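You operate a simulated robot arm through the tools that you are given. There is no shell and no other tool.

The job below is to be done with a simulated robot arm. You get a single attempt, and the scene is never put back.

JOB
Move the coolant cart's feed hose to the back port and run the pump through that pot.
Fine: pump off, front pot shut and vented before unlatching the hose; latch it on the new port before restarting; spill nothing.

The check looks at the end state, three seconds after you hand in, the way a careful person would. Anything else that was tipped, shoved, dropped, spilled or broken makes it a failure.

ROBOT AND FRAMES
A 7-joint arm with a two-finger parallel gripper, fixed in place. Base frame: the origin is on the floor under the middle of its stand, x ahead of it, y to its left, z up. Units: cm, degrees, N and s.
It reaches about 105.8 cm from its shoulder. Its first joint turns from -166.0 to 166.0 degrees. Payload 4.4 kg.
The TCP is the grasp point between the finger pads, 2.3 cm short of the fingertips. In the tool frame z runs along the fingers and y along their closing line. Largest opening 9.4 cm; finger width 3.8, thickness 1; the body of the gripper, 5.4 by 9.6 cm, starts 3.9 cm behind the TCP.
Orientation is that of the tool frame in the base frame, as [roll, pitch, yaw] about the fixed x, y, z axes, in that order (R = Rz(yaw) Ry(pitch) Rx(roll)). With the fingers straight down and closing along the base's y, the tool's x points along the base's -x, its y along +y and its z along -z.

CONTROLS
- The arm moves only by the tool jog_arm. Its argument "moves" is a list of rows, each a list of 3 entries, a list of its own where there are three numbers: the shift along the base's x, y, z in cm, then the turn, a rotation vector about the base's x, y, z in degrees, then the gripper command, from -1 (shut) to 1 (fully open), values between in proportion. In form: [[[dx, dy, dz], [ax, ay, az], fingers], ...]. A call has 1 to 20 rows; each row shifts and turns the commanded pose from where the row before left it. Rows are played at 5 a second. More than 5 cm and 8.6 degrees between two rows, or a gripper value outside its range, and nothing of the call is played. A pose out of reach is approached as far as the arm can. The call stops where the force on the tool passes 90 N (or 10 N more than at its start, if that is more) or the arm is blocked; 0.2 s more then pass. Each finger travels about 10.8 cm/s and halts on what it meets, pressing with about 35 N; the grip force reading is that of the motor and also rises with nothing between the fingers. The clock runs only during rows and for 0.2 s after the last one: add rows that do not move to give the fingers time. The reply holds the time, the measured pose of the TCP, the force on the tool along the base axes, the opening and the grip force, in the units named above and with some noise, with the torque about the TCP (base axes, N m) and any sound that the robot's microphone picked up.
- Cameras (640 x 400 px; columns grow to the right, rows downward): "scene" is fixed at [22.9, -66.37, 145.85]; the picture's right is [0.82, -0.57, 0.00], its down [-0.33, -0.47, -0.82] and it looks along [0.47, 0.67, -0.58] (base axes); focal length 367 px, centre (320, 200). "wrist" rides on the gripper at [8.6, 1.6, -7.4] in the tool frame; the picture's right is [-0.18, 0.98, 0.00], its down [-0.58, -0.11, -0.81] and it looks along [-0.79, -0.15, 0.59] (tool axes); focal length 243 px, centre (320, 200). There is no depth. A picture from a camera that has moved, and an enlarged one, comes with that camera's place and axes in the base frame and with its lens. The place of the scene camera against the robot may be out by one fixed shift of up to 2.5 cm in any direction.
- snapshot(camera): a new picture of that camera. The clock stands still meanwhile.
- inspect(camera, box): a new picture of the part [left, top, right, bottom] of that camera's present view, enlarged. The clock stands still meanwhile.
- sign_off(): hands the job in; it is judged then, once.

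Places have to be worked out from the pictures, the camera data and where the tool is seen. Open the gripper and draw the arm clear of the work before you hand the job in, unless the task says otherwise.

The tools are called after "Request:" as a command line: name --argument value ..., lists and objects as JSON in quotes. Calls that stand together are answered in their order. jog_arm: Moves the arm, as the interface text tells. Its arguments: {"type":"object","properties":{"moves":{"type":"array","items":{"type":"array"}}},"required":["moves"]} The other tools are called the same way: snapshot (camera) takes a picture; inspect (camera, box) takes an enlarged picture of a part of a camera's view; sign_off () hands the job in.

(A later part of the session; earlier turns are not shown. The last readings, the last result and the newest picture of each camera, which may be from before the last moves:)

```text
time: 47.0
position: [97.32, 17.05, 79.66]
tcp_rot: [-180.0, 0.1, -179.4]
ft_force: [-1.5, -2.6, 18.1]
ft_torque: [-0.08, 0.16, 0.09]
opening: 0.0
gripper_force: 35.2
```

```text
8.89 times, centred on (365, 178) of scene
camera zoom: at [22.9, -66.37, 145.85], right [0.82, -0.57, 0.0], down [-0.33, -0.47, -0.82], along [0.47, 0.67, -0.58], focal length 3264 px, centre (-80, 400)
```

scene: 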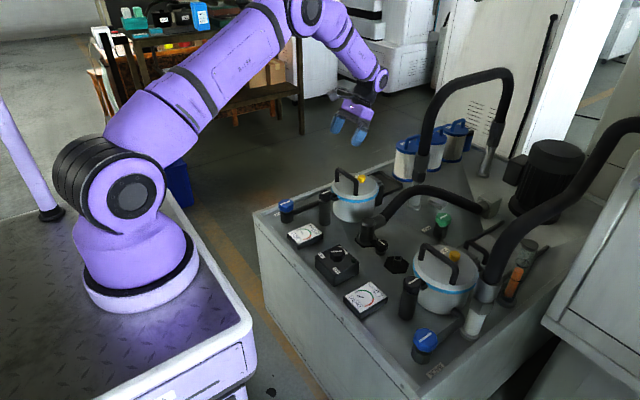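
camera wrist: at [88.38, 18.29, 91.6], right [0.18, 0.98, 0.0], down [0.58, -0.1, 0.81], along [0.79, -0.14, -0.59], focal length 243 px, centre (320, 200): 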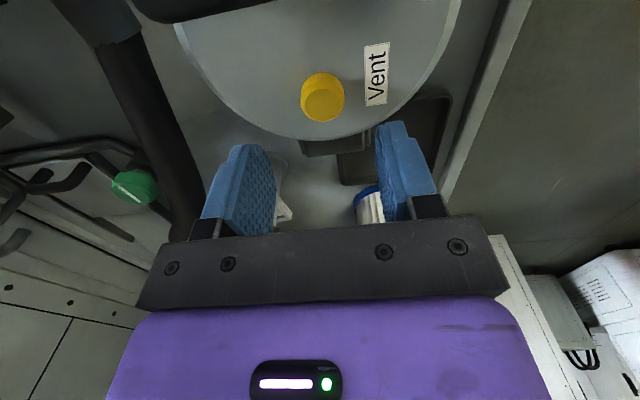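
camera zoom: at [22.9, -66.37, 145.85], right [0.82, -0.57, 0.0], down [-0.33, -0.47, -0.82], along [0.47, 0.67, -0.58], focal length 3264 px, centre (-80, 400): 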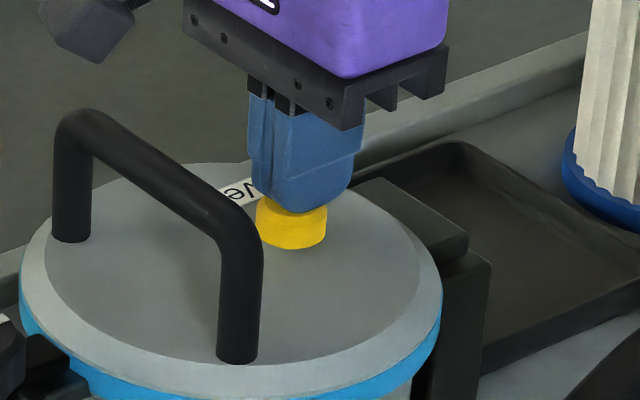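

A click was heard and the cap now sits lower with its neck hidden. I'll ease off and check the gauge and the cap.

Request:
jog_arm --moves '[[[0, 0, 1], [0, 0, 0], -1], [[0, 0, 3], [0, 0, 0], -1], [[0, 0, 2], [0, 0, 0], -0.5], [[0, 0, 0], [0, 0, 0], 0]]'

Request:
inspect --camera "scene" --box '[345, 165, 385, 195]'

Request:
inspect --camera "scene" --box '[280, 215, 330, 255]'

Request:
snapshot --camera "wrist"

```text
time: 48.0
position: [97.18, 16.96, 85.36]
tcp_rot: [-180.0, 0.0, -179.4]
ft_force: [0.5, 0.4, -0.6]
ft_torque: [0.03, 0.01, 0.03]
opening: 4.68
gripper_force: 0.1
```

```text
13.33 times, centred on (365, 180) of scene
camera zoom: at [22.9, -66.37, 145.85], right [0.82, -0.57, 0.0], down [-0.33, -0.47, -0.82], along [0.47, 0.67, -0.58], focal length 4896 px, centre (-280, 467)
```

zoom: 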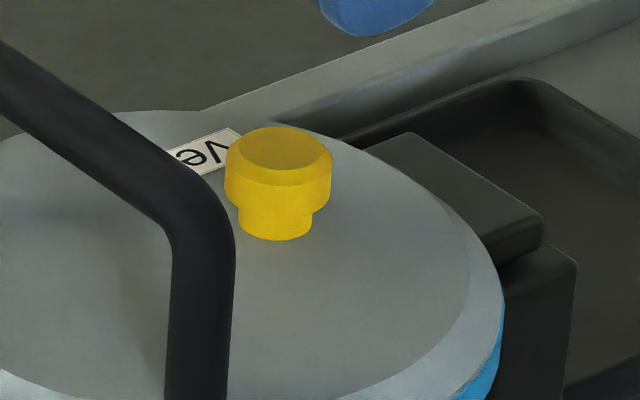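

```text
10.00 times, centred on (305, 235) of scene
camera zoom: at [22.9, -66.37, 145.85], right [0.82, -0.57, 0.0], down [-0.33, -0.47, -0.82], along [0.47, 0.67, -0.58], focal length 3672 px, centre (470, -150)
```

zoom: 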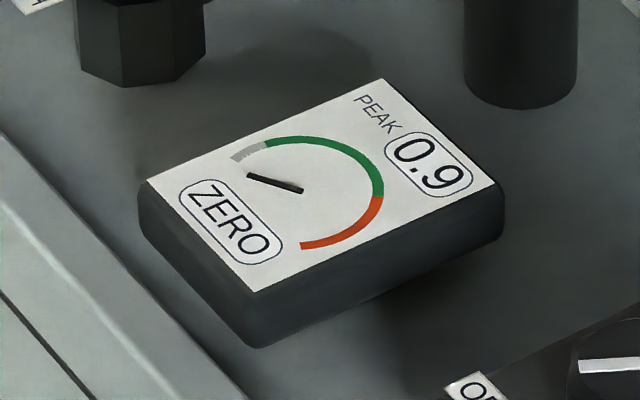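

```text
taken
camera wrist: at [88.57, 18.45, 92.75], right [0.17, 0.98, 0.0], down [0.58, -0.1, 0.81], along [0.79, -0.14, -0.59], focal length 243 px, centre (320, 200)
```

wrist: 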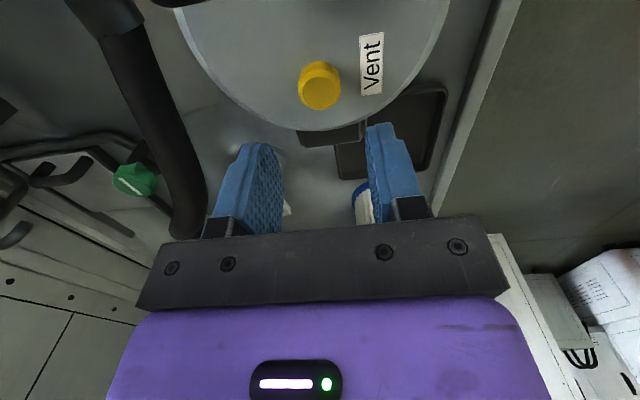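

The front gauge now reads ZERO: the vent is a momentary push-button, and the front pot is off, shut and vented. Next is the latch at about [86.6, -5.7, 69.4]; its arm points +y onto the coupler flange, so I'll approach with the fingers closing along x.

Request:
jog_arm --moves '[[[-0.3, -1.2, 1], [0, 0, -7.5], 0.3], [[-0.9, -1.9, 0], [0, 0, -7.5], 0.3], [[-0.9, -1.9, 0], [0, 0, -7.5], 0.3], [[-0.9, -1.9, 0], [0, 0, -7.5], 0.3], [[-0.9, -1.9, 0], [0, 0, -7.5], 0.3], [[-0.9, -1.9, 0], [0, 0, -7.5], 0.3], [[-0.9, -1.9, 0], [0, 0, -7.5], 0.3], [[-0.9, -1.9, 0], [0, 0, -7.5], 0.3], [[-0.9, -1.9, 0], [0, 0, -7.5], 0.3], [[-0.9, -1.9, 0], [0, 0, -7.5], 0.3], [[-0.9, -1.9, 0], [0, 0, -7.5], 0.3], [[-1.1, -2.3, 0], [0, 0, -8], 0.3], [[0, 0, 0], [0, 0, 0], 0.3]]'

Request:
snapshot --camera "wrist"

Request:
snapshot --camera "scene"

```text
time: 50.8
position: [86.89, -5.6, 86.35]
tcp_rot: [-180.0, 0.0, 90.0]
ft_force: [-0.9, -0.4, -0.7]
ft_torque: [0.01, 0.04, -0.01]
opening: 6.1
gripper_force: 0.2
```

```text
taken
camera wrist: at [88.52, 2.95, 93.76], right [0.98, -0.18, 0.0], down [-0.11, -0.58, 0.81], along [-0.15, -0.79, -0.59], focal length 243 px, centre (320, 200)
```

wrist: 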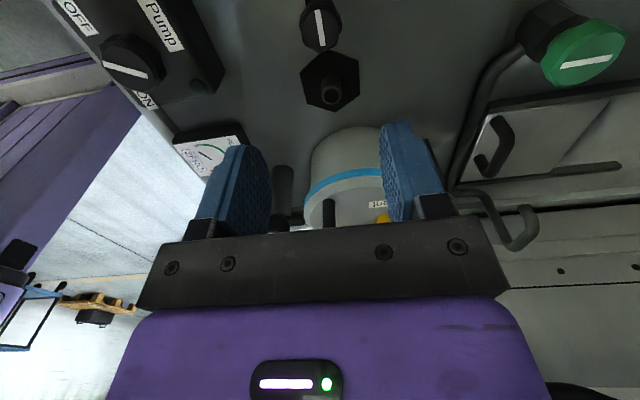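

```text
taken
```

scene: 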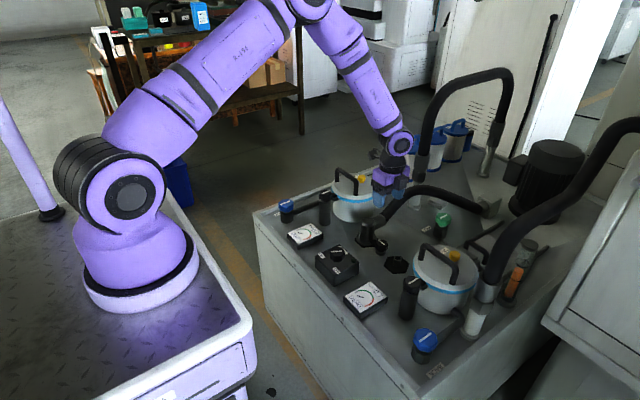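

I'll zoom in on the latch knob and back port from this new angle.

Request:
inspect --camera "wrist" --box '[250, 0, 390, 120]'

Request:
inspect --camera "scene" --box '[345, 205, 435, 280]'

```text
3.33 times, centred on (320, 60) of wrist
camera zoom: at [88.52, 2.95, 93.76], right [0.98, -0.18, 0.0], down [-0.11, -0.58, 0.81], along [-0.15, -0.79, -0.59], focal length 809 px, centre (320, 667)
```

zoom: 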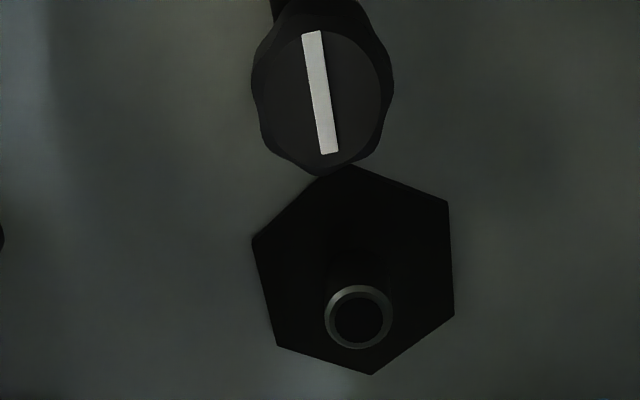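

```text
5.33 times, centred on (390, 242) of scene
camera zoom: at [22.9, -66.37, 145.85], right [0.82, -0.57, 0.0], down [-0.33, -0.47, -0.82], along [0.47, 0.67, -0.58], focal length 1958 px, centre (-53, -27)
```

zoom: 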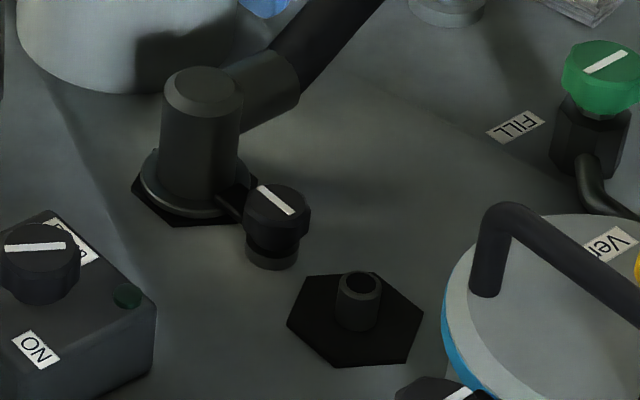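

Refined: latch knob top centre [87.0, -5.45, 68.6], back nub top [87.0, -12.5, 67.5], coupler top about z 71.8. I'll descend over the latch knob with the fingers on its ±x sides, clear of the arm on +y.

Request:
jog_arm --moves '[[[0.05, 0.1, -4.5], [0, 0, 0], 0.3], [[0.05, 0.05, -4.5], [0, 0, 0], 0.3], [[0, 0, -4.5], [0, 0, 0], 0.3], [[0, 0, -2], [0, 0, 0], 0.3], [[0, 0, 0], [0, 0, 0], 0.3]]'

Request:
snapshot --camera "wrist"

Request:
inspect --camera "scene" --box '[335, 190, 445, 280]'

```text
time: 52.0
position: [87.08, -5.3, 71.08]
tcp_rot: [-180.0, -0.1, 90.1]
ft_force: [-0.4, 0.4, 0.2]
ft_torque: [0.03, -0.03, 0.0]
opening: 6.09
gripper_force: 0.0
```

```text
taken
camera wrist: at [88.62, 3.25, 78.36], right [0.98, -0.18, 0.0], down [-0.11, -0.58, 0.81], along [-0.15, -0.79, -0.59], focal length 243 px, centre (320, 200)
```

wrist: 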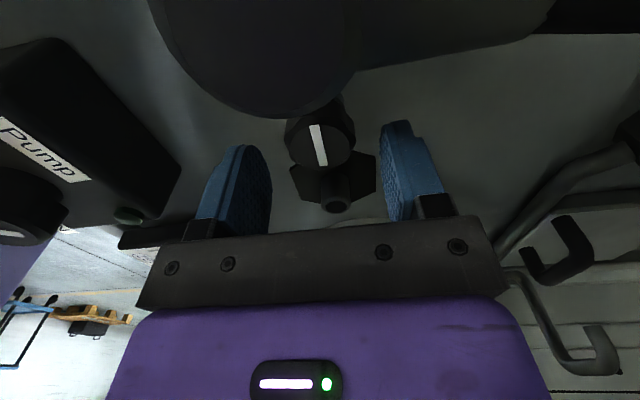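

```text
4.44 times, centred on (390, 235) of scene
camera zoom: at [22.9, -66.37, 145.85], right [0.82, -0.57, 0.0], down [-0.33, -0.47, -0.82], along [0.47, 0.67, -0.58], focal length 1632 px, centre (9, 44)
```

zoom: 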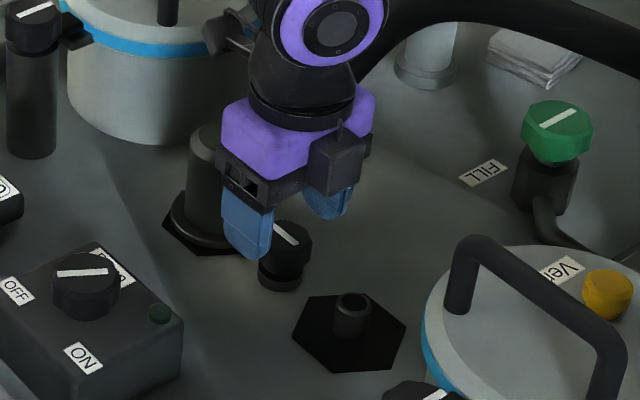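

The knob is centred between the fingers, and camera and body clear the coupler. I'll lower the last 2 cm and close.

Request:
jog_arm --moves '[[[0, -0.1, -1], [0, 0, 0], 0.3], [[0, 0, -1], [0, 0, 0], 0.3], [[0, 0, 0], [0, 0, 0], 0.3], [[0, 0, 0], [0, 0, 0], -0.1], [[0, 0, 0], [0, 0, 0], -0.5], [[0, 0, 0], [0, 0, 0], -1], [[0, 0, 0], [0, 0, 0], -1]]'

Request:
snapshot --camera "wrist"

Request:
inspect --camera "scene" --box '[335, 190, 445, 280]'

```text
time: 53.6
position: [87.0, -5.52, 68.92]
tcp_rot: [-179.9, 0.1, 90.1]
ft_force: [-6.8, 0.2, -0.4]
ft_torque: [0.19, 0.14, -0.01]
opening: 3.77
gripper_force: 45.2
```

```text
taken
camera wrist: at [88.59, 3.06, 76.34], right [0.98, -0.18, 0.0], down [-0.11, -0.58, 0.81], along [-0.15, -0.79, -0.59], focal length 243 px, centre (320, 200)
```

wrist: 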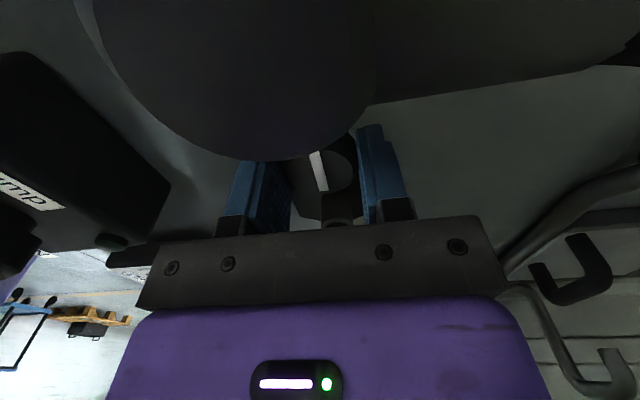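

```text
4.44 times, centred on (390, 235) of scene
camera zoom: at [22.9, -66.37, 145.85], right [0.82, -0.57, 0.0], down [-0.33, -0.47, -0.82], along [0.47, 0.67, -0.58], focal length 1632 px, centre (9, 44)
```

zoom: 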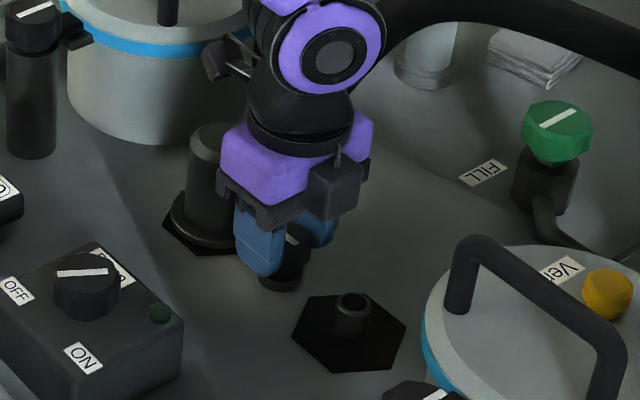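

The latch knob is gripped at 3.77 cm. I'll test a small counter-clockwise turn and read the torque.

Request:
jog_arm --moves '[[[0, 0, 0], [0, 0, 4], -1], [[0, 0, 0], [0, 0, 4], -1], [[0, 0, 0], [0, 0, 4], -1], [[0, 0, 0], [0, 0, 0], -1]]'

Request:
inspect --camera "wrist" --box '[240, 110, 420, 230]'

```text
time: 54.6
position: [86.95, -5.67, 69.03]
tcp_rot: [-179.9, 0.1, 102.1]
ft_force: [-9.5, 2.8, -6.5]
ft_torque: [0.52, 0.17, -0.92]
opening: 3.77
gripper_force: 45.1
```

```text
3.33 times, centred on (330, 170) of wrist
camera zoom: at [86.77, 3.18, 76.37], right [1.0, 0.03, 0.0], down [0.02, -0.59, 0.81], along [0.02, -0.81, -0.59], focal length 809 px, centre (287, 300)
```

zoom: 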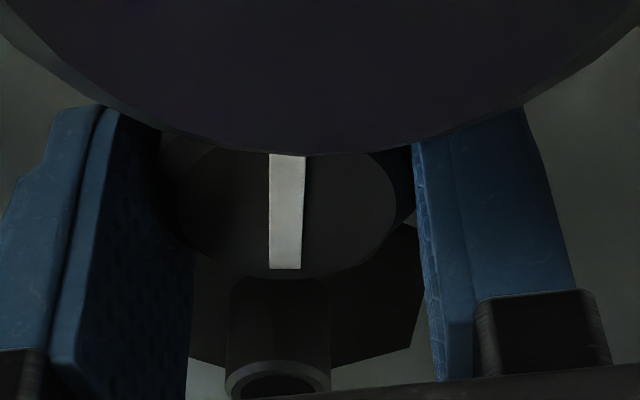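

Torque of −0.92 N·m shows counter-clockwise is against the stop, so it must turn clockwise. Before that I'll check how the gripper's housing sits relative to the coupler and hose.

Request:
jog_arm --moves '[[[0, 0.1, 0], [0, 0, -4], -1], [[0, 0, 0], [0, 0, -4], -1], [[0, 0, 0], [0, 0, -4], -1], [[0, 0, 0], [0, 0, 0], -1]]'

Request:
inspect --camera "scene" --box '[360, 195, 420, 255]'

Request:
inspect --camera "wrist" --box '[0, 0, 640, 230]'

Request:
inspect --camera "scene" --box '[350, 150, 520, 260]'

```text
time: 55.6
position: [86.93, -5.51, 69.12]
tcp_rot: [-179.9, 0.0, 90.0]
ft_force: [-10.2, -1.9, -8.7]
ft_torque: [-0.27, -0.08, 0.0]
opening: 3.74
gripper_force: 45.3
```

```text
6.67 times, centred on (390, 225) of scene
camera zoom: at [22.9, -66.37, 145.85], right [0.82, -0.57, 0.0], down [-0.33, -0.47, -0.82], along [0.47, 0.67, -0.58], focal length 2448 px, centre (-147, 33)
```

zoom: 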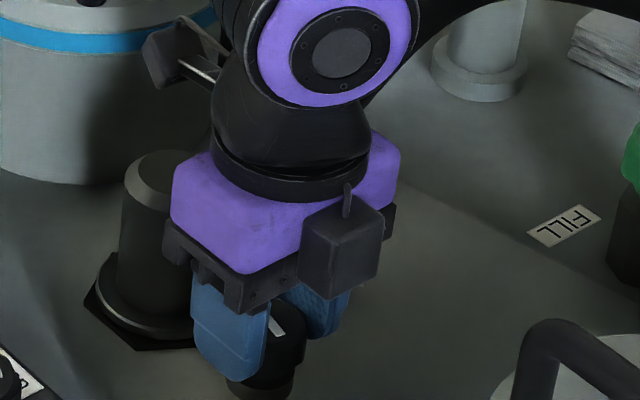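

```text
1.00 times, centred on (320, 115) of wrist (not enlarged: the box is as wide or as high as the picture)
camera zoom: at [88.6, 3.04, 76.37], right [0.98, -0.18, 0.0], down [-0.11, -0.58, 0.81], along [-0.15, -0.79, -0.59], focal length 243 px, centre (320, 285)
```

zoom: 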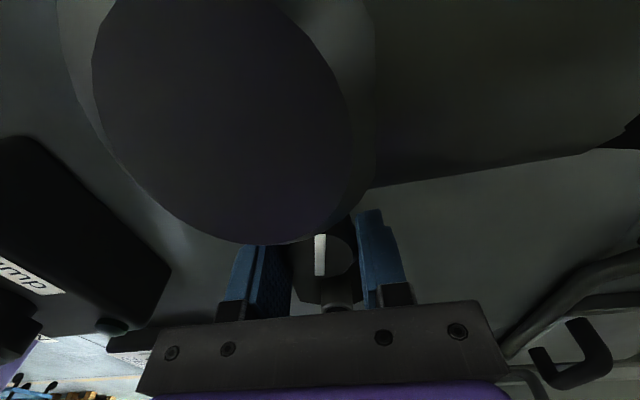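

```text
3.64 times, centred on (435, 205) of scene
camera zoom: at [22.9, -66.37, 145.85], right [0.82, -0.57, 0.0], down [-0.33, -0.47, -0.82], along [0.47, 0.67, -0.58], focal length 1335 px, centre (-98, 182)
```

zoom: 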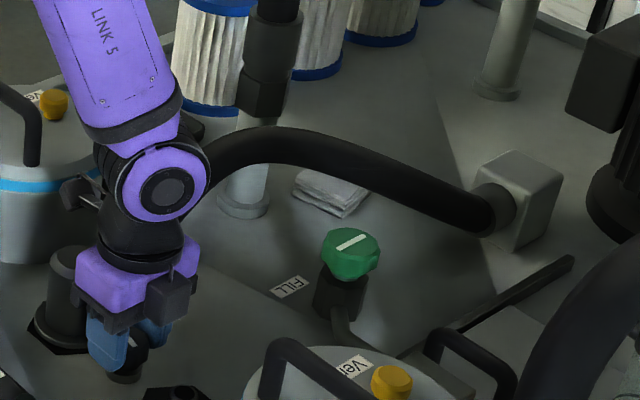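

The housing clears the coupler with the hand turned the other way, and that also keeps the camera off the hose during a clockwise turn. I'll release, lift, turn the hand 180°, and come back down on the knob.

Request:
jog_arm --moves '[[[0, 0, 0], [0, 0, 0], 0.0], [[0, 0, 0], [0, 0, 0], 0.3], [[0, 0, 3], [0, 0, 0], 0.3], [[0, 0, 4], [0, 0, 0], 0.3], [[0, 0, 2], [0, 0, 8.2], 0.3], [[0, 0, 0], [0, 0, 8.2], 0.3], [[0, 0, 0], [0, 0, 8.2], 0.3], [[0, 0, 0], [0, 0, 8.2], 0.3], [[0, 0, 0], [0, 0, 8.2], 0.3], [[0, 0, 0], [0, 0, 8.2], 0.3], [[0, 0, 0], [0, 0, 8.2], 0.3], [[0, 0, 0], [0, 0, 8.2], 0.3], [[0, 0, 0], [0, 0, 8.2], 0.3], [[0, 0, 0], [0, 0, 8.2], 0.3], [[0, 0, 0], [0, 0, 8.2], 0.3], [[0, 0, 0], [0, 0, 8.2], 0.3]]'

Request:
jog_arm --moves '[[[0, 0, 0], [0, 0, 8.2], 0.3], [[0, 0, 0], [0, 0, 8.2], 0.3], [[0, 0, 0], [0, 0, 8.2], 0.3], [[0, 0, 0], [0, 0, 8.2], 0.3], [[0, 0, 0], [0, 0, 8.2], 0.3], [[0, 0, 0], [0, 0, 8.2], 0.3], [[0, 0, 0], [0, 0, 8.2], 0.3], [[0, 0, 0], [0, 0, 8.2], 0.3], [[0, 0, 0], [0, 0, 8.2], 0.3], [[0, 0, 0], [0, 0, 7.8], 0.3], [[0, 0, 0], [0, 0, 0], 0.3]]'

Request:
snapshot --camera "wrist"

Request:
inspect --camera "scene" --box '[335, 180, 445, 280]'

```text
time: 59.0
position: [87.1, -5.42, 78.02]
tcp_rot: [179.9, 0.0, -171.3]
ft_force: [-1.1, 0.6, 0.5]
ft_torque: [0.03, 0.0, -0.02]
opening: 6.12
gripper_force: 0.2
```

```text
time: 61.4
position: [87.04, -5.46, 78.08]
tcp_rot: [180.0, -0.1, -89.8]
ft_force: [-0.1, 0.4, -0.2]
ft_torque: [-0.02, -0.03, 0.02]
opening: 6.11
gripper_force: 0.1
```

```text
taken
camera wrist: at [85.45, -14.15, 85.4], right [-0.98, 0.18, 0.0], down [0.11, 0.58, 0.81], along [0.15, 0.79, -0.59], focal length 243 px, centre (320, 200)
```

wrist: 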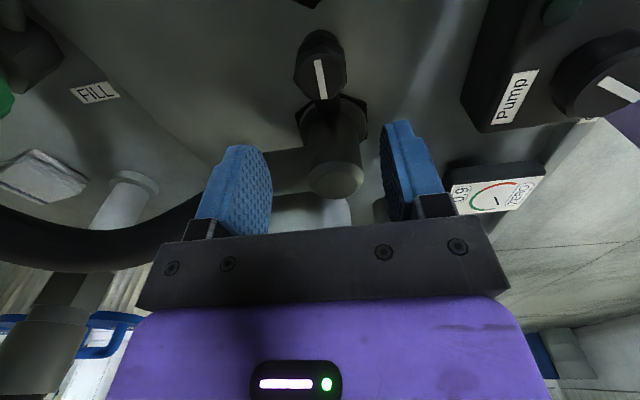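

```text
4.00 times, centred on (390, 230) of scene
camera zoom: at [22.9, -66.37, 145.85], right [0.82, -0.57, 0.0], down [-0.33, -0.47, -0.82], along [0.47, 0.67, -0.58], focal length 1469 px, centre (40, 80)
```

zoom: 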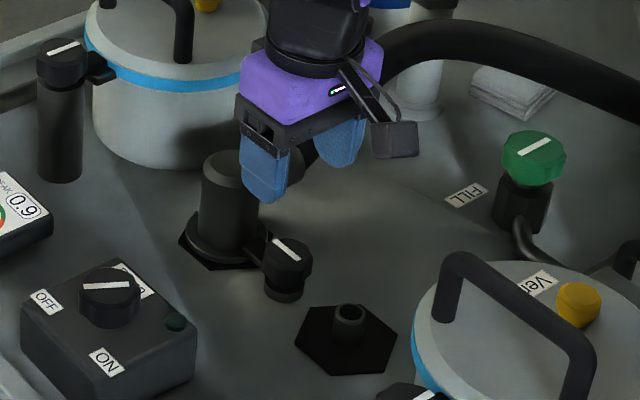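

This view shows the latch arm and coupler well. I'll zoom in before descending.

Request:
inspect --camera "wrist" --box '[250, 10, 400, 210]'

Request:
inspect --camera "wrist" --box '[0, 0, 200, 270]'

```text
2.00 times, centred on (325, 110) of wrist
camera zoom: at [85.45, -14.15, 85.4], right [-0.98, 0.18, 0.0], down [0.11, 0.58, 0.81], along [0.15, 0.79, -0.59], focal length 485 px, centre (310, 380)
```

zoom: 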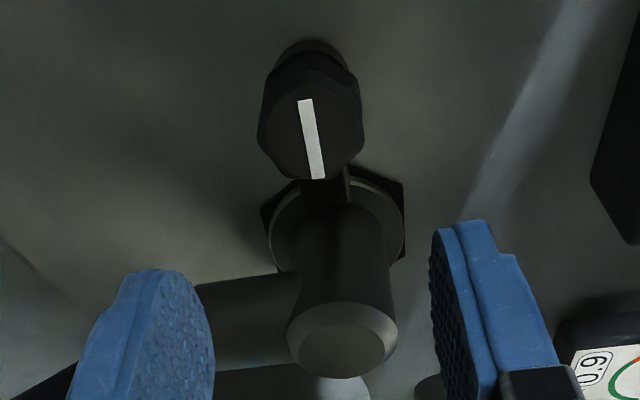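

```text
1.48 times, centred on (100, 135) of wrist
camera zoom: at [85.45, -14.15, 85.4], right [-0.98, 0.18, 0.0], down [0.11, 0.58, 0.81], along [0.15, 0.79, -0.59], focal length 359 px, centre (646, 296)
```

zoom: 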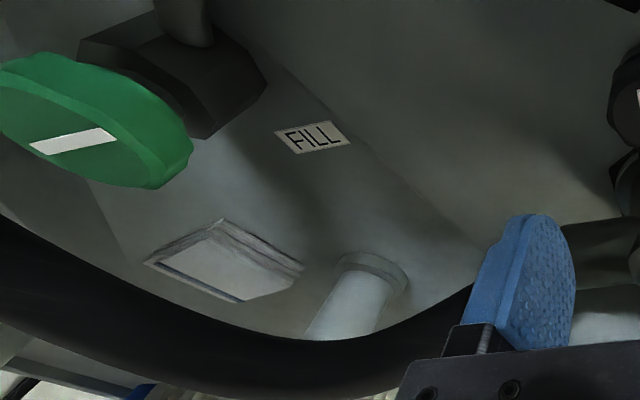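

Coupler top z≈71.85 and latch knob [87.05, -5.47, 68.6] are confirmed. I'll descend, close, and try a small clockwise turn.

Request:
jog_arm --moves '[[[0, 0, -3], [0, 0, 0], 0.3], [[0, 0, -3], [0, 0, 0], 0.3], [[0, 0, -1.5], [0, 0, 0], 0.3], [[0, 0, -1.2], [0, 0, 0], 0.3], [[0, 0, 0], [0, 0, 0], 0.0], [[0, 0, 0], [0, 0, 0], -0.5], [[0, 0, 0], [0, 0, 0], -1], [[0, 0, 0], [0, 0, 0], -1]]'

Request:
jog_arm --moves '[[[0, 0, 0], [0, 0, -4], -1], [[0, 0, 0], [0, 0, -4], -1], [[0, 0, 0], [0, 0, -4], -1], [[0, 0, 0], [0, 0, 0], -1]]'

Request:
inspect --camera "wrist" --box '[220, 90, 420, 230]'

Request:
inspect --camera "scene" --box '[335, 180, 445, 280]'

```text
time: 63.2
position: [86.95, -5.45, 69.35]
tcp_rot: [179.9, 0.0, -89.9]
ft_force: [-9.3, 1.1, 0.0]
ft_torque: [-0.19, -0.1, 0.01]
opening: 3.77
gripper_force: 45.2
```

```text
time: 64.2
position: [87.08, -5.35, 69.22]
tcp_rot: [-180.0, 0.1, -101.9]
ft_force: [-10.8, 2.3, 12.0]
ft_torque: [0.18, 0.5, 0.0]
opening: 3.73
gripper_force: 45.2
```

```text
2.86 times, centred on (320, 160) of wrist
camera zoom: at [83.63, -13.63, 76.68], right [-0.92, 0.38, 0.0], down [0.23, 0.55, 0.81], along [0.31, 0.74, -0.59], focal length 693 px, centre (320, 314)
```

zoom: 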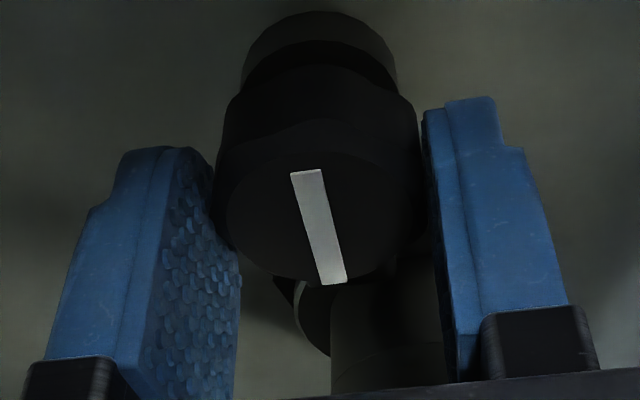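

```text
4.00 times, centred on (390, 230) of scene
camera zoom: at [22.9, -66.37, 145.85], right [0.82, -0.57, 0.0], down [-0.33, -0.47, -0.82], along [0.47, 0.67, -0.58], focal length 1469 px, centre (40, 80)
```

zoom: 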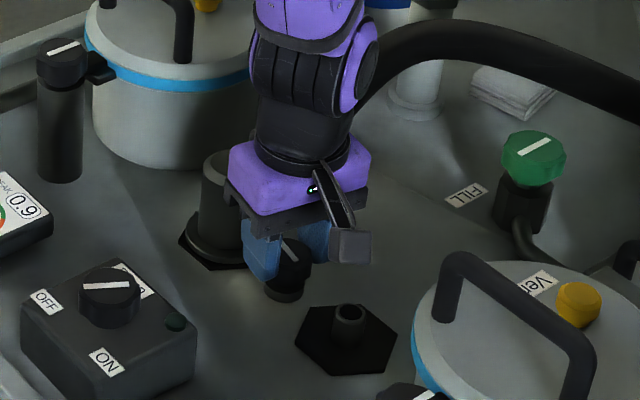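

Clockwise turns freely with the knob following. I'll continue to about 90° so the arm is well off the coupler flange.

Request:
jog_arm --moves '[[[0, 0, 0], [0, 0, -6.5], -1], [[0, 0, 0], [0, 0, -6.5], -1], [[0, 0, 0], [0, 0, -6.5], -1], [[0, 0, 0], [0, 0, -6.5], -1], [[0, 0, 0], [0, 0, -6.5], -1], [[0, 0, 0], [0, 0, -6.5], -1], [[0, 0, 0], [0, 0, 0], -1]]'

Request:
inspect --camera "scene" --box '[335, 180, 445, 280]'

Request:
inspect --camera "wrist" --box '[220, 90, 420, 230]'

```text
time: 65.8
position: [87.15, -5.39, 69.21]
tcp_rot: [-180.0, 0.0, -141.0]
ft_force: [2.1, -0.7, 1.9]
ft_torque: [0.27, 0.11, -0.01]
opening: 3.76
gripper_force: 44.9
```

```text
4.00 times, centred on (390, 230) of scene
camera zoom: at [22.9, -66.37, 145.85], right [0.82, -0.57, 0.0], down [-0.33, -0.47, -0.82], along [0.47, 0.67, -0.58], focal length 1469 px, centre (40, 80)
```

zoom: 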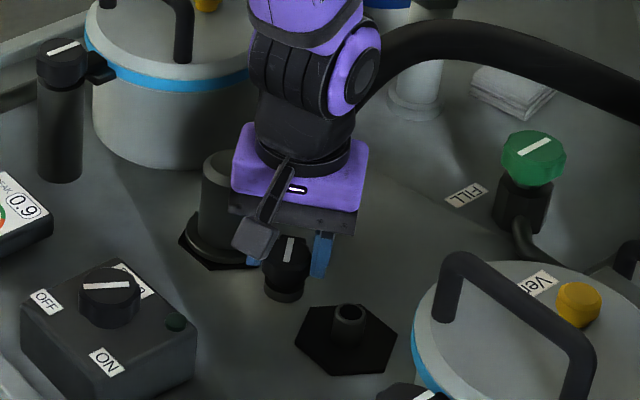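

```text
2.86 times, centred on (320, 160) of wrist
camera zoom: at [79.31, -9.72, 76.68], right [-0.48, 0.88, 0.0], down [0.52, 0.28, 0.81], along [0.71, 0.38, -0.59], focal length 693 px, centre (320, 314)
```

zoom: 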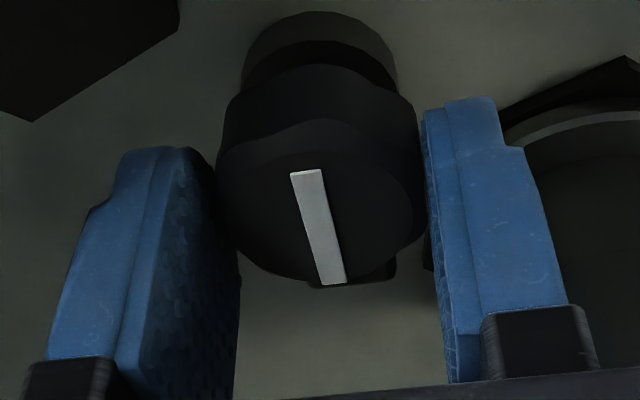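

It has turned 51° smoothly. I'll continue to 90°.

Request:
jog_arm --moves '[[[0, 0, 0], [0, 0, -6.5], -1], [[0, 0, 0], [0, 0, -6.5], -1], [[0, 0, 0], [0, 0, -6.5], -1], [[0, 0, 0], [0, 0, -6.5], -1], [[0, 0, 0], [0, 0, -6.5], -1], [[0, 0, 0], [0, 0, -6.5], -1], [[0, 0, 0], [0, 0, 0], -1]]'

Request:
inspect --camera "scene" --box '[335, 180, 445, 280]'

Request:
snapshot --camera "wrist"

```text
time: 67.4
position: [87.13, -5.5, 69.34]
tcp_rot: [-179.9, 0.0, -179.9]
ft_force: [4.3, -9.0, 8.7]
ft_torque: [0.17, 0.31, 0.01]
opening: 3.74
gripper_force: 45.0
```

```text
4.00 times, centred on (390, 230) of scene
camera zoom: at [22.9, -66.37, 145.85], right [0.82, -0.57, 0.0], down [-0.33, -0.47, -0.82], along [0.47, 0.67, -0.58], focal length 1469 px, centre (40, 80)
```

zoom: 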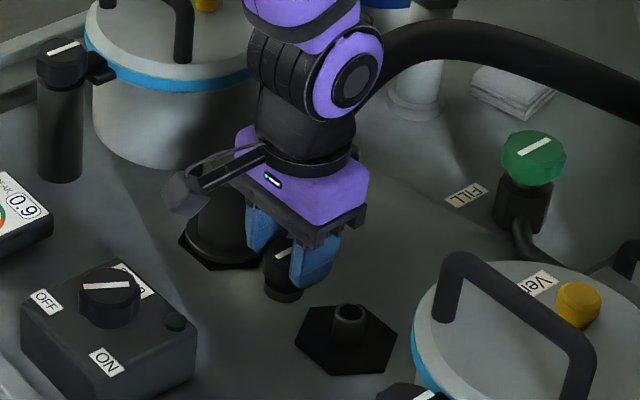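

```text
taken
camera wrist: at [78.42, -3.97, 76.67], right [0.18, 0.98, 0.0], down [0.58, -0.11, 0.81], along [0.79, -0.15, -0.59], focal length 243 px, centre (320, 200)
```

wrist: 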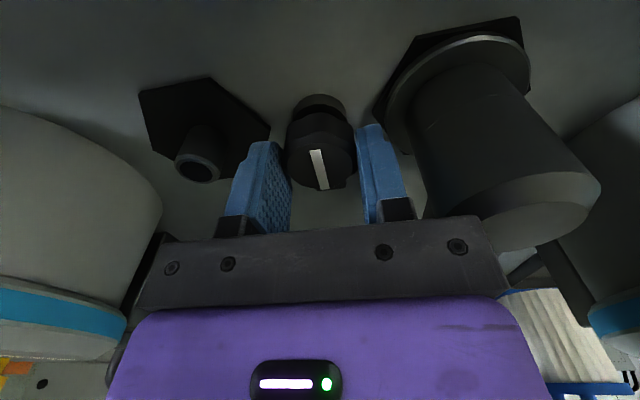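

The arm now points +x and the coupler flange is free, so the hose is unlatched. I'll release the knob and lift to look over the coupler.

Request:
jog_arm --moves '[[[0, 0, 0], [0, 0, 0], 0.0], [[0, 0, 0], [0, 0, 0], 0.4], [[0, 0, 3], [0, 0, 0], 0.4], [[0, 0, 4], [0, 0, 0], 0.4], [[0, 0, 4], [0, 0, 0], 0.4], [[0, 3.5, 1], [0, 0, 0], 0.4], [[0, 3.5, 0], [0, 0, 0], 0.4], [[0, 0, 0], [0, 0, 0], 0.4]]'

Request:
snapshot --camera "wrist"

Request:
inspect --camera "wrist" --box '[220, 20, 400, 150]'

Request:
inspect --camera "scene" --box '[335, 180, 445, 280]'

```text
time: 69.2
position: [87.14, 1.67, 81.25]
tcp_rot: [-180.0, 0.1, -179.9]
ft_force: [0.1, -0.2, -0.3]
ft_torque: [0.0, 0.01, 0.01]
opening: 6.57
gripper_force: 0.0
```

```text
taken
camera wrist: at [78.45, 3.11, 88.54], right [0.18, 0.98, 0.0], down [0.58, -0.11, 0.81], along [0.79, -0.15, -0.59], focal length 243 px, centre (320, 200)
```

wrist: 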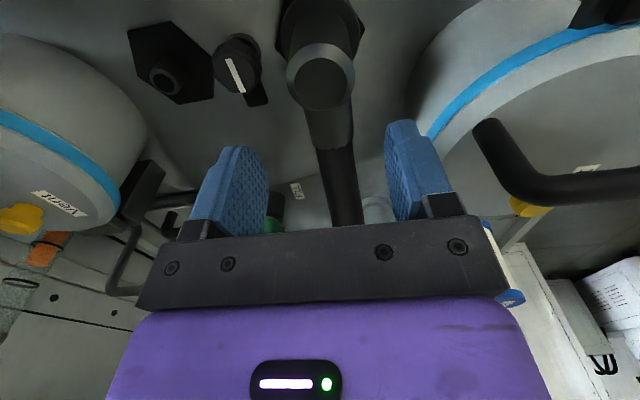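

```text
3.08 times, centred on (310, 85) of wrist
camera zoom: at [78.45, 3.11, 88.54], right [0.18, 0.98, 0.0], down [0.58, -0.11, 0.81], along [0.79, -0.15, -0.59], focal length 746 px, centre (351, 554)
```

zoom: 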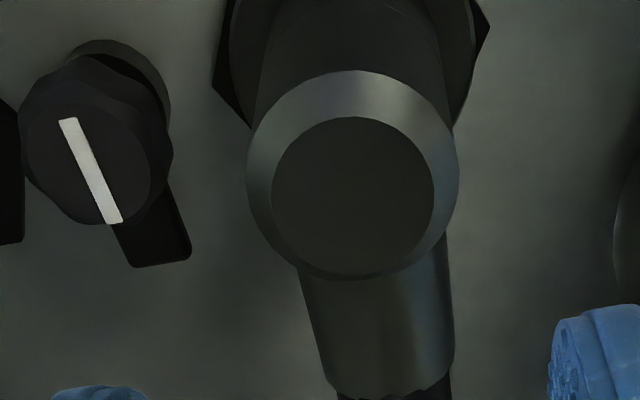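

```text
4.00 times, centred on (390, 230) of scene
camera zoom: at [22.9, -66.37, 145.85], right [0.82, -0.57, 0.0], down [-0.33, -0.47, -0.82], along [0.47, 0.67, -0.58], focal length 1469 px, centre (40, 80)
```

zoom: 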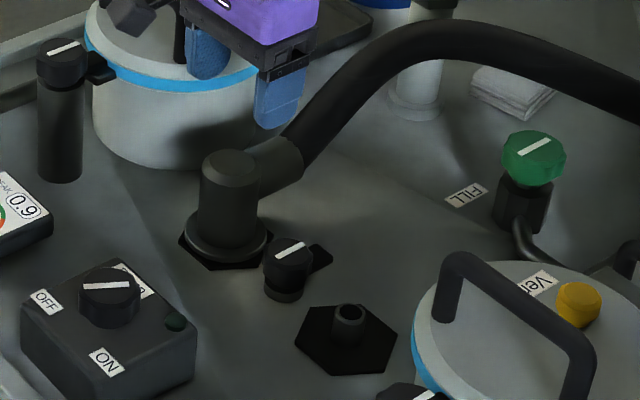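

The latch arm is plainly off the coupler, whose top centre I place at [87.2, 1.55, 71.85]. I'll descend around the coupler body with the fingers on its ±y sides and grip it.

Request:
jog_arm --moves '[[[0.1, -0.1, -4], [0, 0, 0], 0.4], [[0, 0, -3], [0, 0, 0], 0.4], [[0, 0, -2], [0, 0, 0], 0.4], [[0, 0, -1.2], [0, 0, 0], 0.4], [[0, 0, -1.0], [0, 0, 0], 0.4], [[0, 0, 0], [0, 0, 0], 0.4]]'

Request:
snapshot --camera "wrist"

Request:
inspect --camera "scene" --box '[335, 180, 445, 280]'

```text
time: 70.6
position: [87.23, 1.53, 70.04]
tcp_rot: [179.9, 0.0, -179.9]
ft_force: [0.2, -0.2, 0.7]
ft_torque: [0.0, 0.0, -0.04]
opening: 6.57
gripper_force: 0.2
```

```text
taken
camera wrist: at [78.56, 3.04, 77.48], right [0.18, 0.98, 0.0], down [0.58, -0.11, 0.81], along [0.79, -0.15, -0.59], focal length 243 px, centre (320, 200)
```

wrist: 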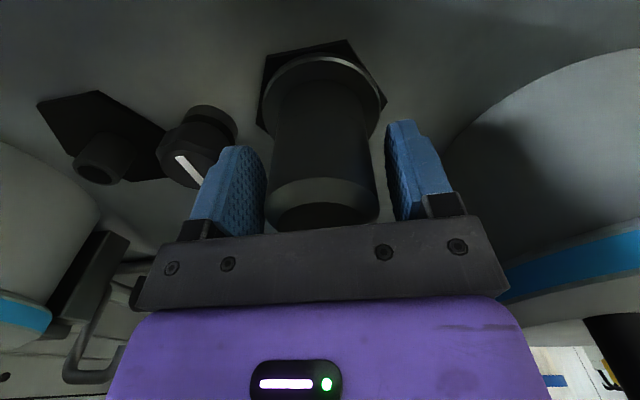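

```text
4.00 times, centred on (390, 230) of scene
camera zoom: at [22.9, -66.37, 145.85], right [0.82, -0.57, 0.0], down [-0.33, -0.47, -0.82], along [0.47, 0.67, -0.58], focal length 1469 px, centre (40, 80)
```

zoom: 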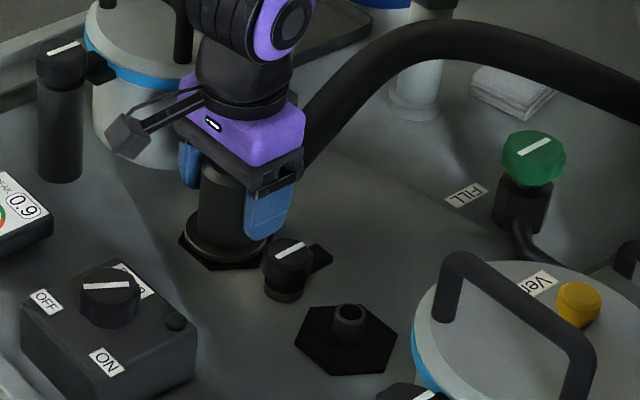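

The fingers straddle the coupler with clearance. I'll close on it and check the grip.

Request:
jog_arm --moves '[[[0, 0, 0], [0, 0, 0], 0.1], [[0, 0, 0], [0, 0, 0], -0.3], [[0, 0, 0], [0, 0, 0], -1], [[0, 0, 0], [0, 0, 0], -1]]'

Request:
jog_arm --moves '[[[0, 0, 0.3], [0, 0, 0], -1], [[0, 0, 0.4], [0, 0, 0], -1], [[0, 0, 0.4], [0, 0, 0], -1], [[0, 0, 0], [0, 0, 0], -1]]'

Request:
inspect --camera "scene" --box '[335, 180, 445, 280]'

```text
time: 71.6
position: [87.25, 1.45, 70.07]
tcp_rot: [-180.0, 0.1, -179.9]
ft_force: [-0.2, 2.2, 0.4]
ft_torque: [0.13, -0.11, 0.1]
opening: 4.76
gripper_force: 35.0
```

```text
time: 72.6
position: [87.3, 1.61, 71.22]
tcp_rot: [-179.9, 0.0, -179.9]
ft_force: [0.4, 0.0, -7.9]
ft_torque: [-0.02, 0.06, -0.04]
opening: 4.74
gripper_force: 35.0
```

```text
4.00 times, centred on (390, 230) of scene
camera zoom: at [22.9, -66.37, 145.85], right [0.82, -0.57, 0.0], down [-0.33, -0.47, -0.82], along [0.47, 0.67, -0.58], focal length 1469 px, centre (40, 80)
```

zoom: 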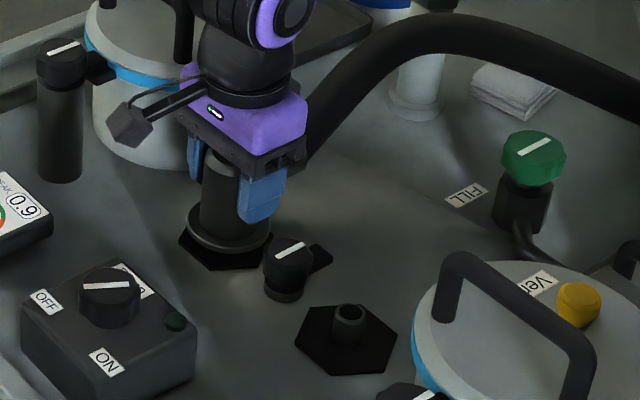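

The coupler is rising with about 8 N of weight on the hand. I'll lift until it's clear of the nub.

Request:
jog_arm --moves '[[[0, 0, 0.8], [0, 0, 0], -1], [[0, 0, 0.8], [0, 0, 0], -1], [[0, 0, 0.8], [0, 0, 0], -1], [[0, 0, 0.8], [0, 0, 0], -1], [[0, 0, 0.8], [0, 0, 0], -1], [[0, 0, 0], [0, 0, 0], -1]]'

Request:
inspect --camera "scene" --box '[335, 180, 445, 280]'

Request:
snapshot --camera "wrist"

```text
time: 74.0
position: [87.12, 1.53, 75.0]
tcp_rot: [180.0, 0.0, -179.9]
ft_force: [0.1, -0.5, -9.0]
ft_torque: [0.01, 0.06, 0.03]
opening: 4.67
gripper_force: 35.4
```

```text
4.00 times, centred on (390, 230) of scene
camera zoom: at [22.9, -66.37, 145.85], right [0.82, -0.57, 0.0], down [-0.33, -0.47, -0.82], along [0.47, 0.67, -0.58], focal length 1469 px, centre (40, 80)
```

zoom: 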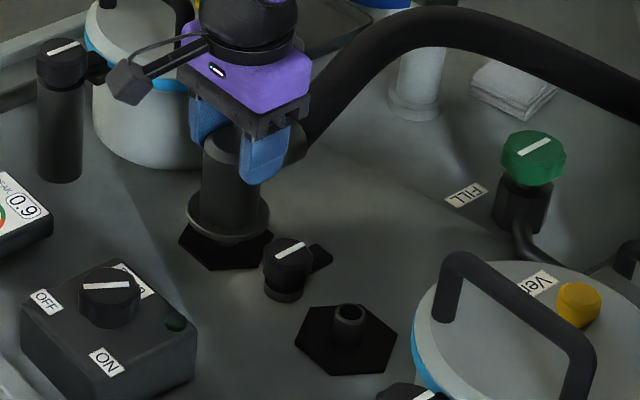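

```text
taken
camera wrist: at [78.49, 3.06, 82.49], right [0.18, 0.98, 0.0], down [0.58, -0.11, 0.81], along [0.79, -0.15, -0.59], focal length 243 px, centre (320, 200)
```

wrist: 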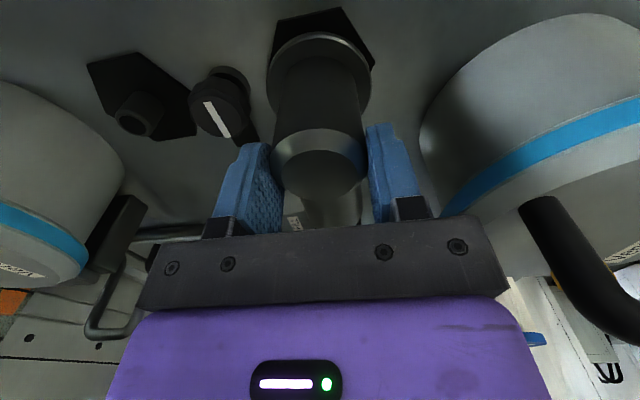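

The wrist and scene views show the coupler rose only about 2 cm while the fingers slid up it, so the grip is now near its top. I'll lower it back slowly onto the front port, then regrip lower and lift more slowly.

Request:
jog_arm --moves '[[[0, 0, -0.4], [0, 0, 0], -1], [[0, 0, -0.4], [0, 0, 0], -1], [[0, 0, -0.4], [0, 0, 0], -1], [[0, 0, -0.4], [0, 0, 0], -1], [[0, 0, -0.3], [0, 0, 0], -1], [[0, 0, 0], [0, 0, 0], -1]]'

Request:
inspect --camera "scene" --box '[345, 190, 415, 260]'

Request:
inspect --camera "wrist" --box '[200, 0, 440, 240]'

```text
time: 75.4
position: [87.2, 1.48, 73.17]
tcp_rot: [180.0, 0.0, -179.9]
ft_force: [0.3, -0.1, -8.4]
ft_torque: [-0.03, 0.05, 0.01]
opening: 4.69
gripper_force: 35.4
```

```text
5.71 times, centred on (380, 225) of scene
camera zoom: at [22.9, -66.37, 145.85], right [0.82, -0.57, 0.0], down [-0.33, -0.47, -0.82], along [0.47, 0.67, -0.58], focal length 2098 px, centre (-23, 57)
```

zoom: 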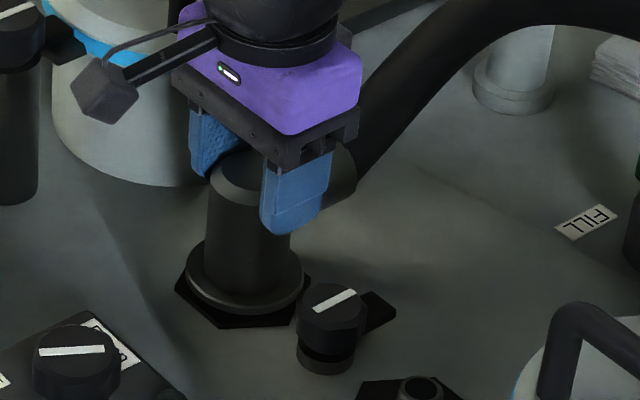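

```text
1.67 times, centred on (320, 120) of wrist
camera zoom: at [78.5, 2.98, 80.59], right [0.18, 0.98, 0.0], down [0.58, -0.11, 0.81], along [0.79, -0.15, -0.59], focal length 404 px, centre (320, 333)
```

zoom: 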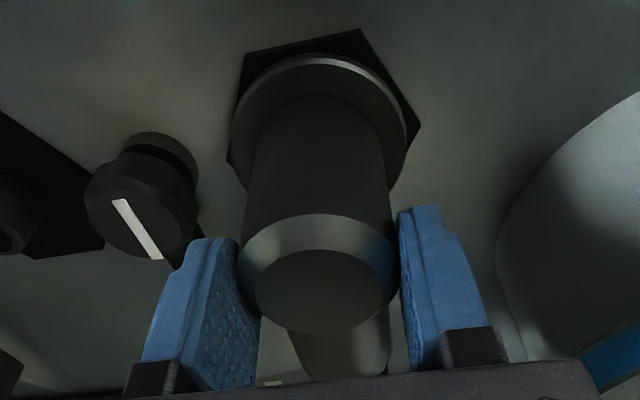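

The weight is still on the hand, so it's not quite seated. I'll lower a bit further until the load comes off.

Request:
jog_arm --moves '[[[0, 0, -0.3], [0, 0, 0], -1], [[0, 0, -0.3], [0, 0, 0], -1], [[0, 0, 0], [0, 0, 0], -1]]'

Request:
inspect --camera "scene" --box '[345, 190, 415, 260]'

```text
time: 76.2
position: [87.33, 1.4, 72.88]
tcp_rot: [-180.0, 0.1, -179.8]
ft_force: [-8.6, -2.4, 23.1]
ft_torque: [-0.06, 0.44, -0.02]
opening: 4.67
gripper_force: 35.7
```

```text
5.71 times, centred on (380, 225) of scene
camera zoom: at [22.9, -66.37, 145.85], right [0.82, -0.57, 0.0], down [-0.33, -0.47, -0.82], along [0.47, 0.67, -0.58], focal length 2098 px, centre (-23, 57)
```

zoom: 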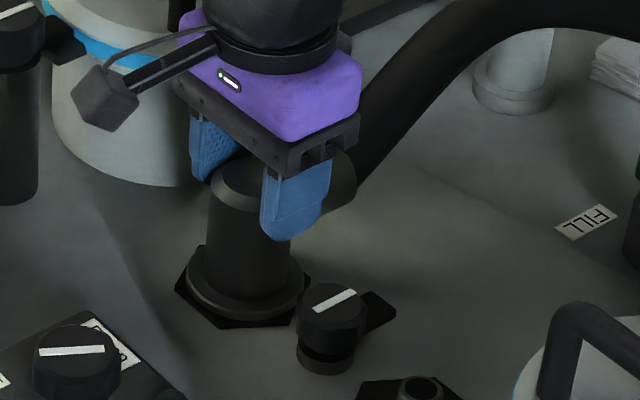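

It's seated again on the front port. I'll open, drop the hand to grip lower on the body (TCP z≈69.2), and close again.

Request:
jog_arm --moves '[[[0, 0, 0.2], [0, 0, 0], 0.0], [[0, 0, 0], [0, 0, 0], 0.4], [[0, 0, 0], [0, 0, 0], 0.4], [[0, 0.1, -1.5], [0, 0, 0], 0.4], [[0, 0, -1.2], [0, 0, 0], 0.4], [[0, 0, -0.8], [0, 0, 0], 0.4], [[0, 0, 0], [0, 0, 0], 0.4]]'

Request:
inspect --camera "wrist" --box '[200, 0, 440, 240]'

Request:
inspect --camera "scene" --box '[345, 190, 415, 260]'

```text
time: 77.8
position: [87.21, 1.58, 69.32]
tcp_rot: [-179.9, 0.0, -179.9]
ft_force: [-0.2, 0.0, 0.1]
ft_torque: [0.0, 0.03, -0.01]
opening: 6.59
gripper_force: 0.1
```

```text
1.67 times, centred on (320, 120) of wrist
camera zoom: at [78.56, 3.09, 76.68], right [0.18, 0.98, 0.0], down [0.58, -0.11, 0.81], along [0.79, -0.15, -0.59], focal length 404 px, centre (320, 333)
```

zoom: 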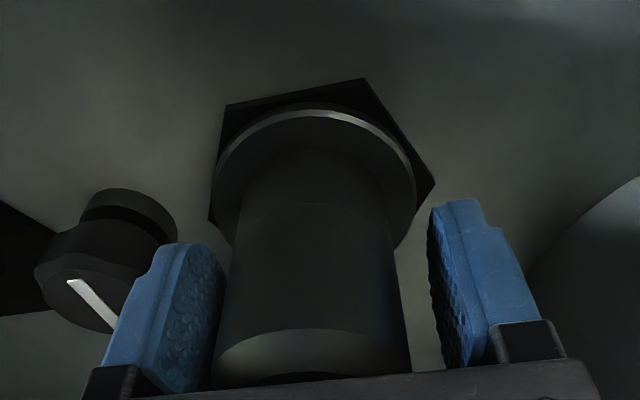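

```text
5.71 times, centred on (380, 225) of scene
camera zoom: at [22.9, -66.37, 145.85], right [0.82, -0.57, 0.0], down [-0.33, -0.47, -0.82], along [0.47, 0.67, -0.58], focal length 2098 px, centre (-23, 57)
```

zoom: 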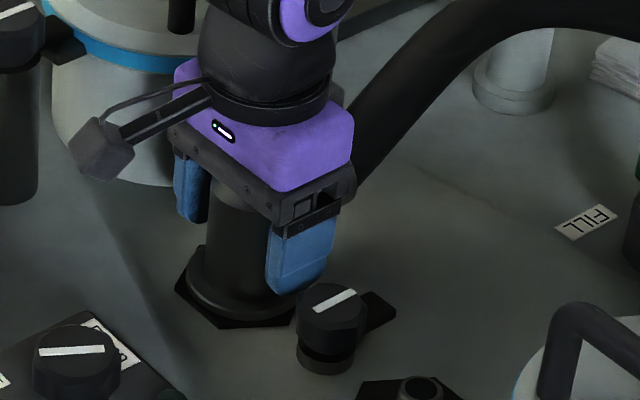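

The fingers now sit low on the body, just above the flange. I'll close with extra settling time, then lift slowly and check for slip.

Request:
jog_arm --moves '[[[0, 0, 0], [0, 0, 0], 0.0], [[0, 0, 0], [0, 0, 0], -0.5], [[0, 0, 0], [0, 0, 0], -1], [[0, 0, 0], [0, 0, 0], -1], [[0, 0, 0], [0, 0, 0], -1], [[0, 0, 0.2], [0, 0, 0], -1], [[0, 0, 0.2], [0, 0, 0], -1], [[0, 0, 0.2], [0, 0, 0], -1], [[0, 0, 0.2], [0, 0, 0], -1], [[0, 0, 0.2], [0, 0, 0], -1], [[0, 0, 0.2], [0, 0, 0], -1], [[0, 0, 0.2], [0, 0, 0], -1], [[0, 0, 0.2], [0, 0, 0], -1], [[0, 0, 0.2], [0, 0, 0], -1], [[0, 0, 0.2], [0, 0, 0], -1]]'

Request:
inspect --camera "wrist" --box '[200, 0, 440, 240]'

Request:
inspect --camera "scene" --box '[345, 190, 415, 260]'

```text
time: 81.0
position: [87.09, 1.63, 71.4]
tcp_rot: [180.0, -0.1, -179.9]
ft_force: [-0.4, -0.5, -8.7]
ft_torque: [0.01, 0.06, -0.02]
opening: 4.75
gripper_force: 35.2
```

```text
1.67 times, centred on (320, 120) of wrist
camera zoom: at [78.5, 3.12, 78.73], right [0.18, 0.98, 0.0], down [0.58, -0.11, 0.81], along [0.79, -0.15, -0.59], focal length 404 px, centre (320, 333)
```

zoom: 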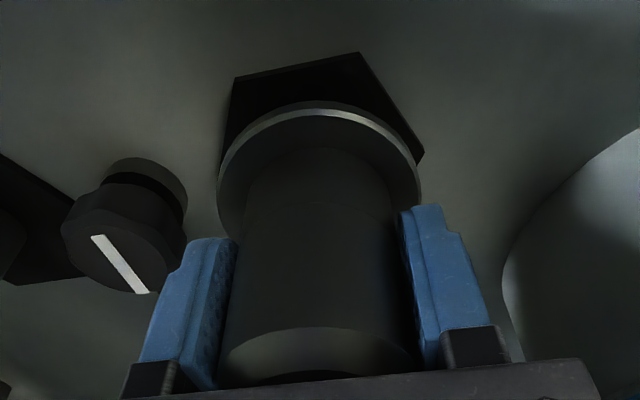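

```text
5.71 times, centred on (380, 225) of scene
camera zoom: at [22.9, -66.37, 145.85], right [0.82, -0.57, 0.0], down [-0.33, -0.47, -0.82], along [0.47, 0.67, -0.58], focal length 2098 px, centre (-23, 57)
```

zoom: 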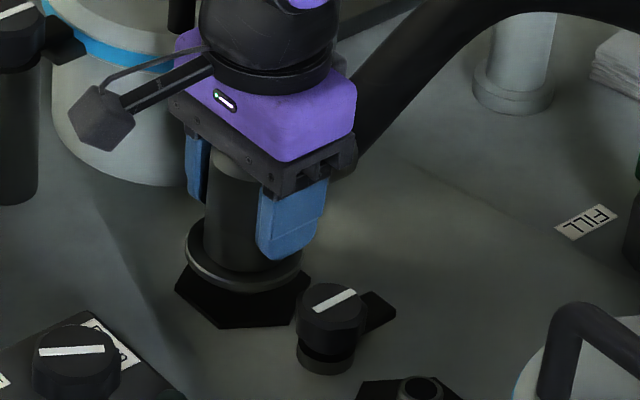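

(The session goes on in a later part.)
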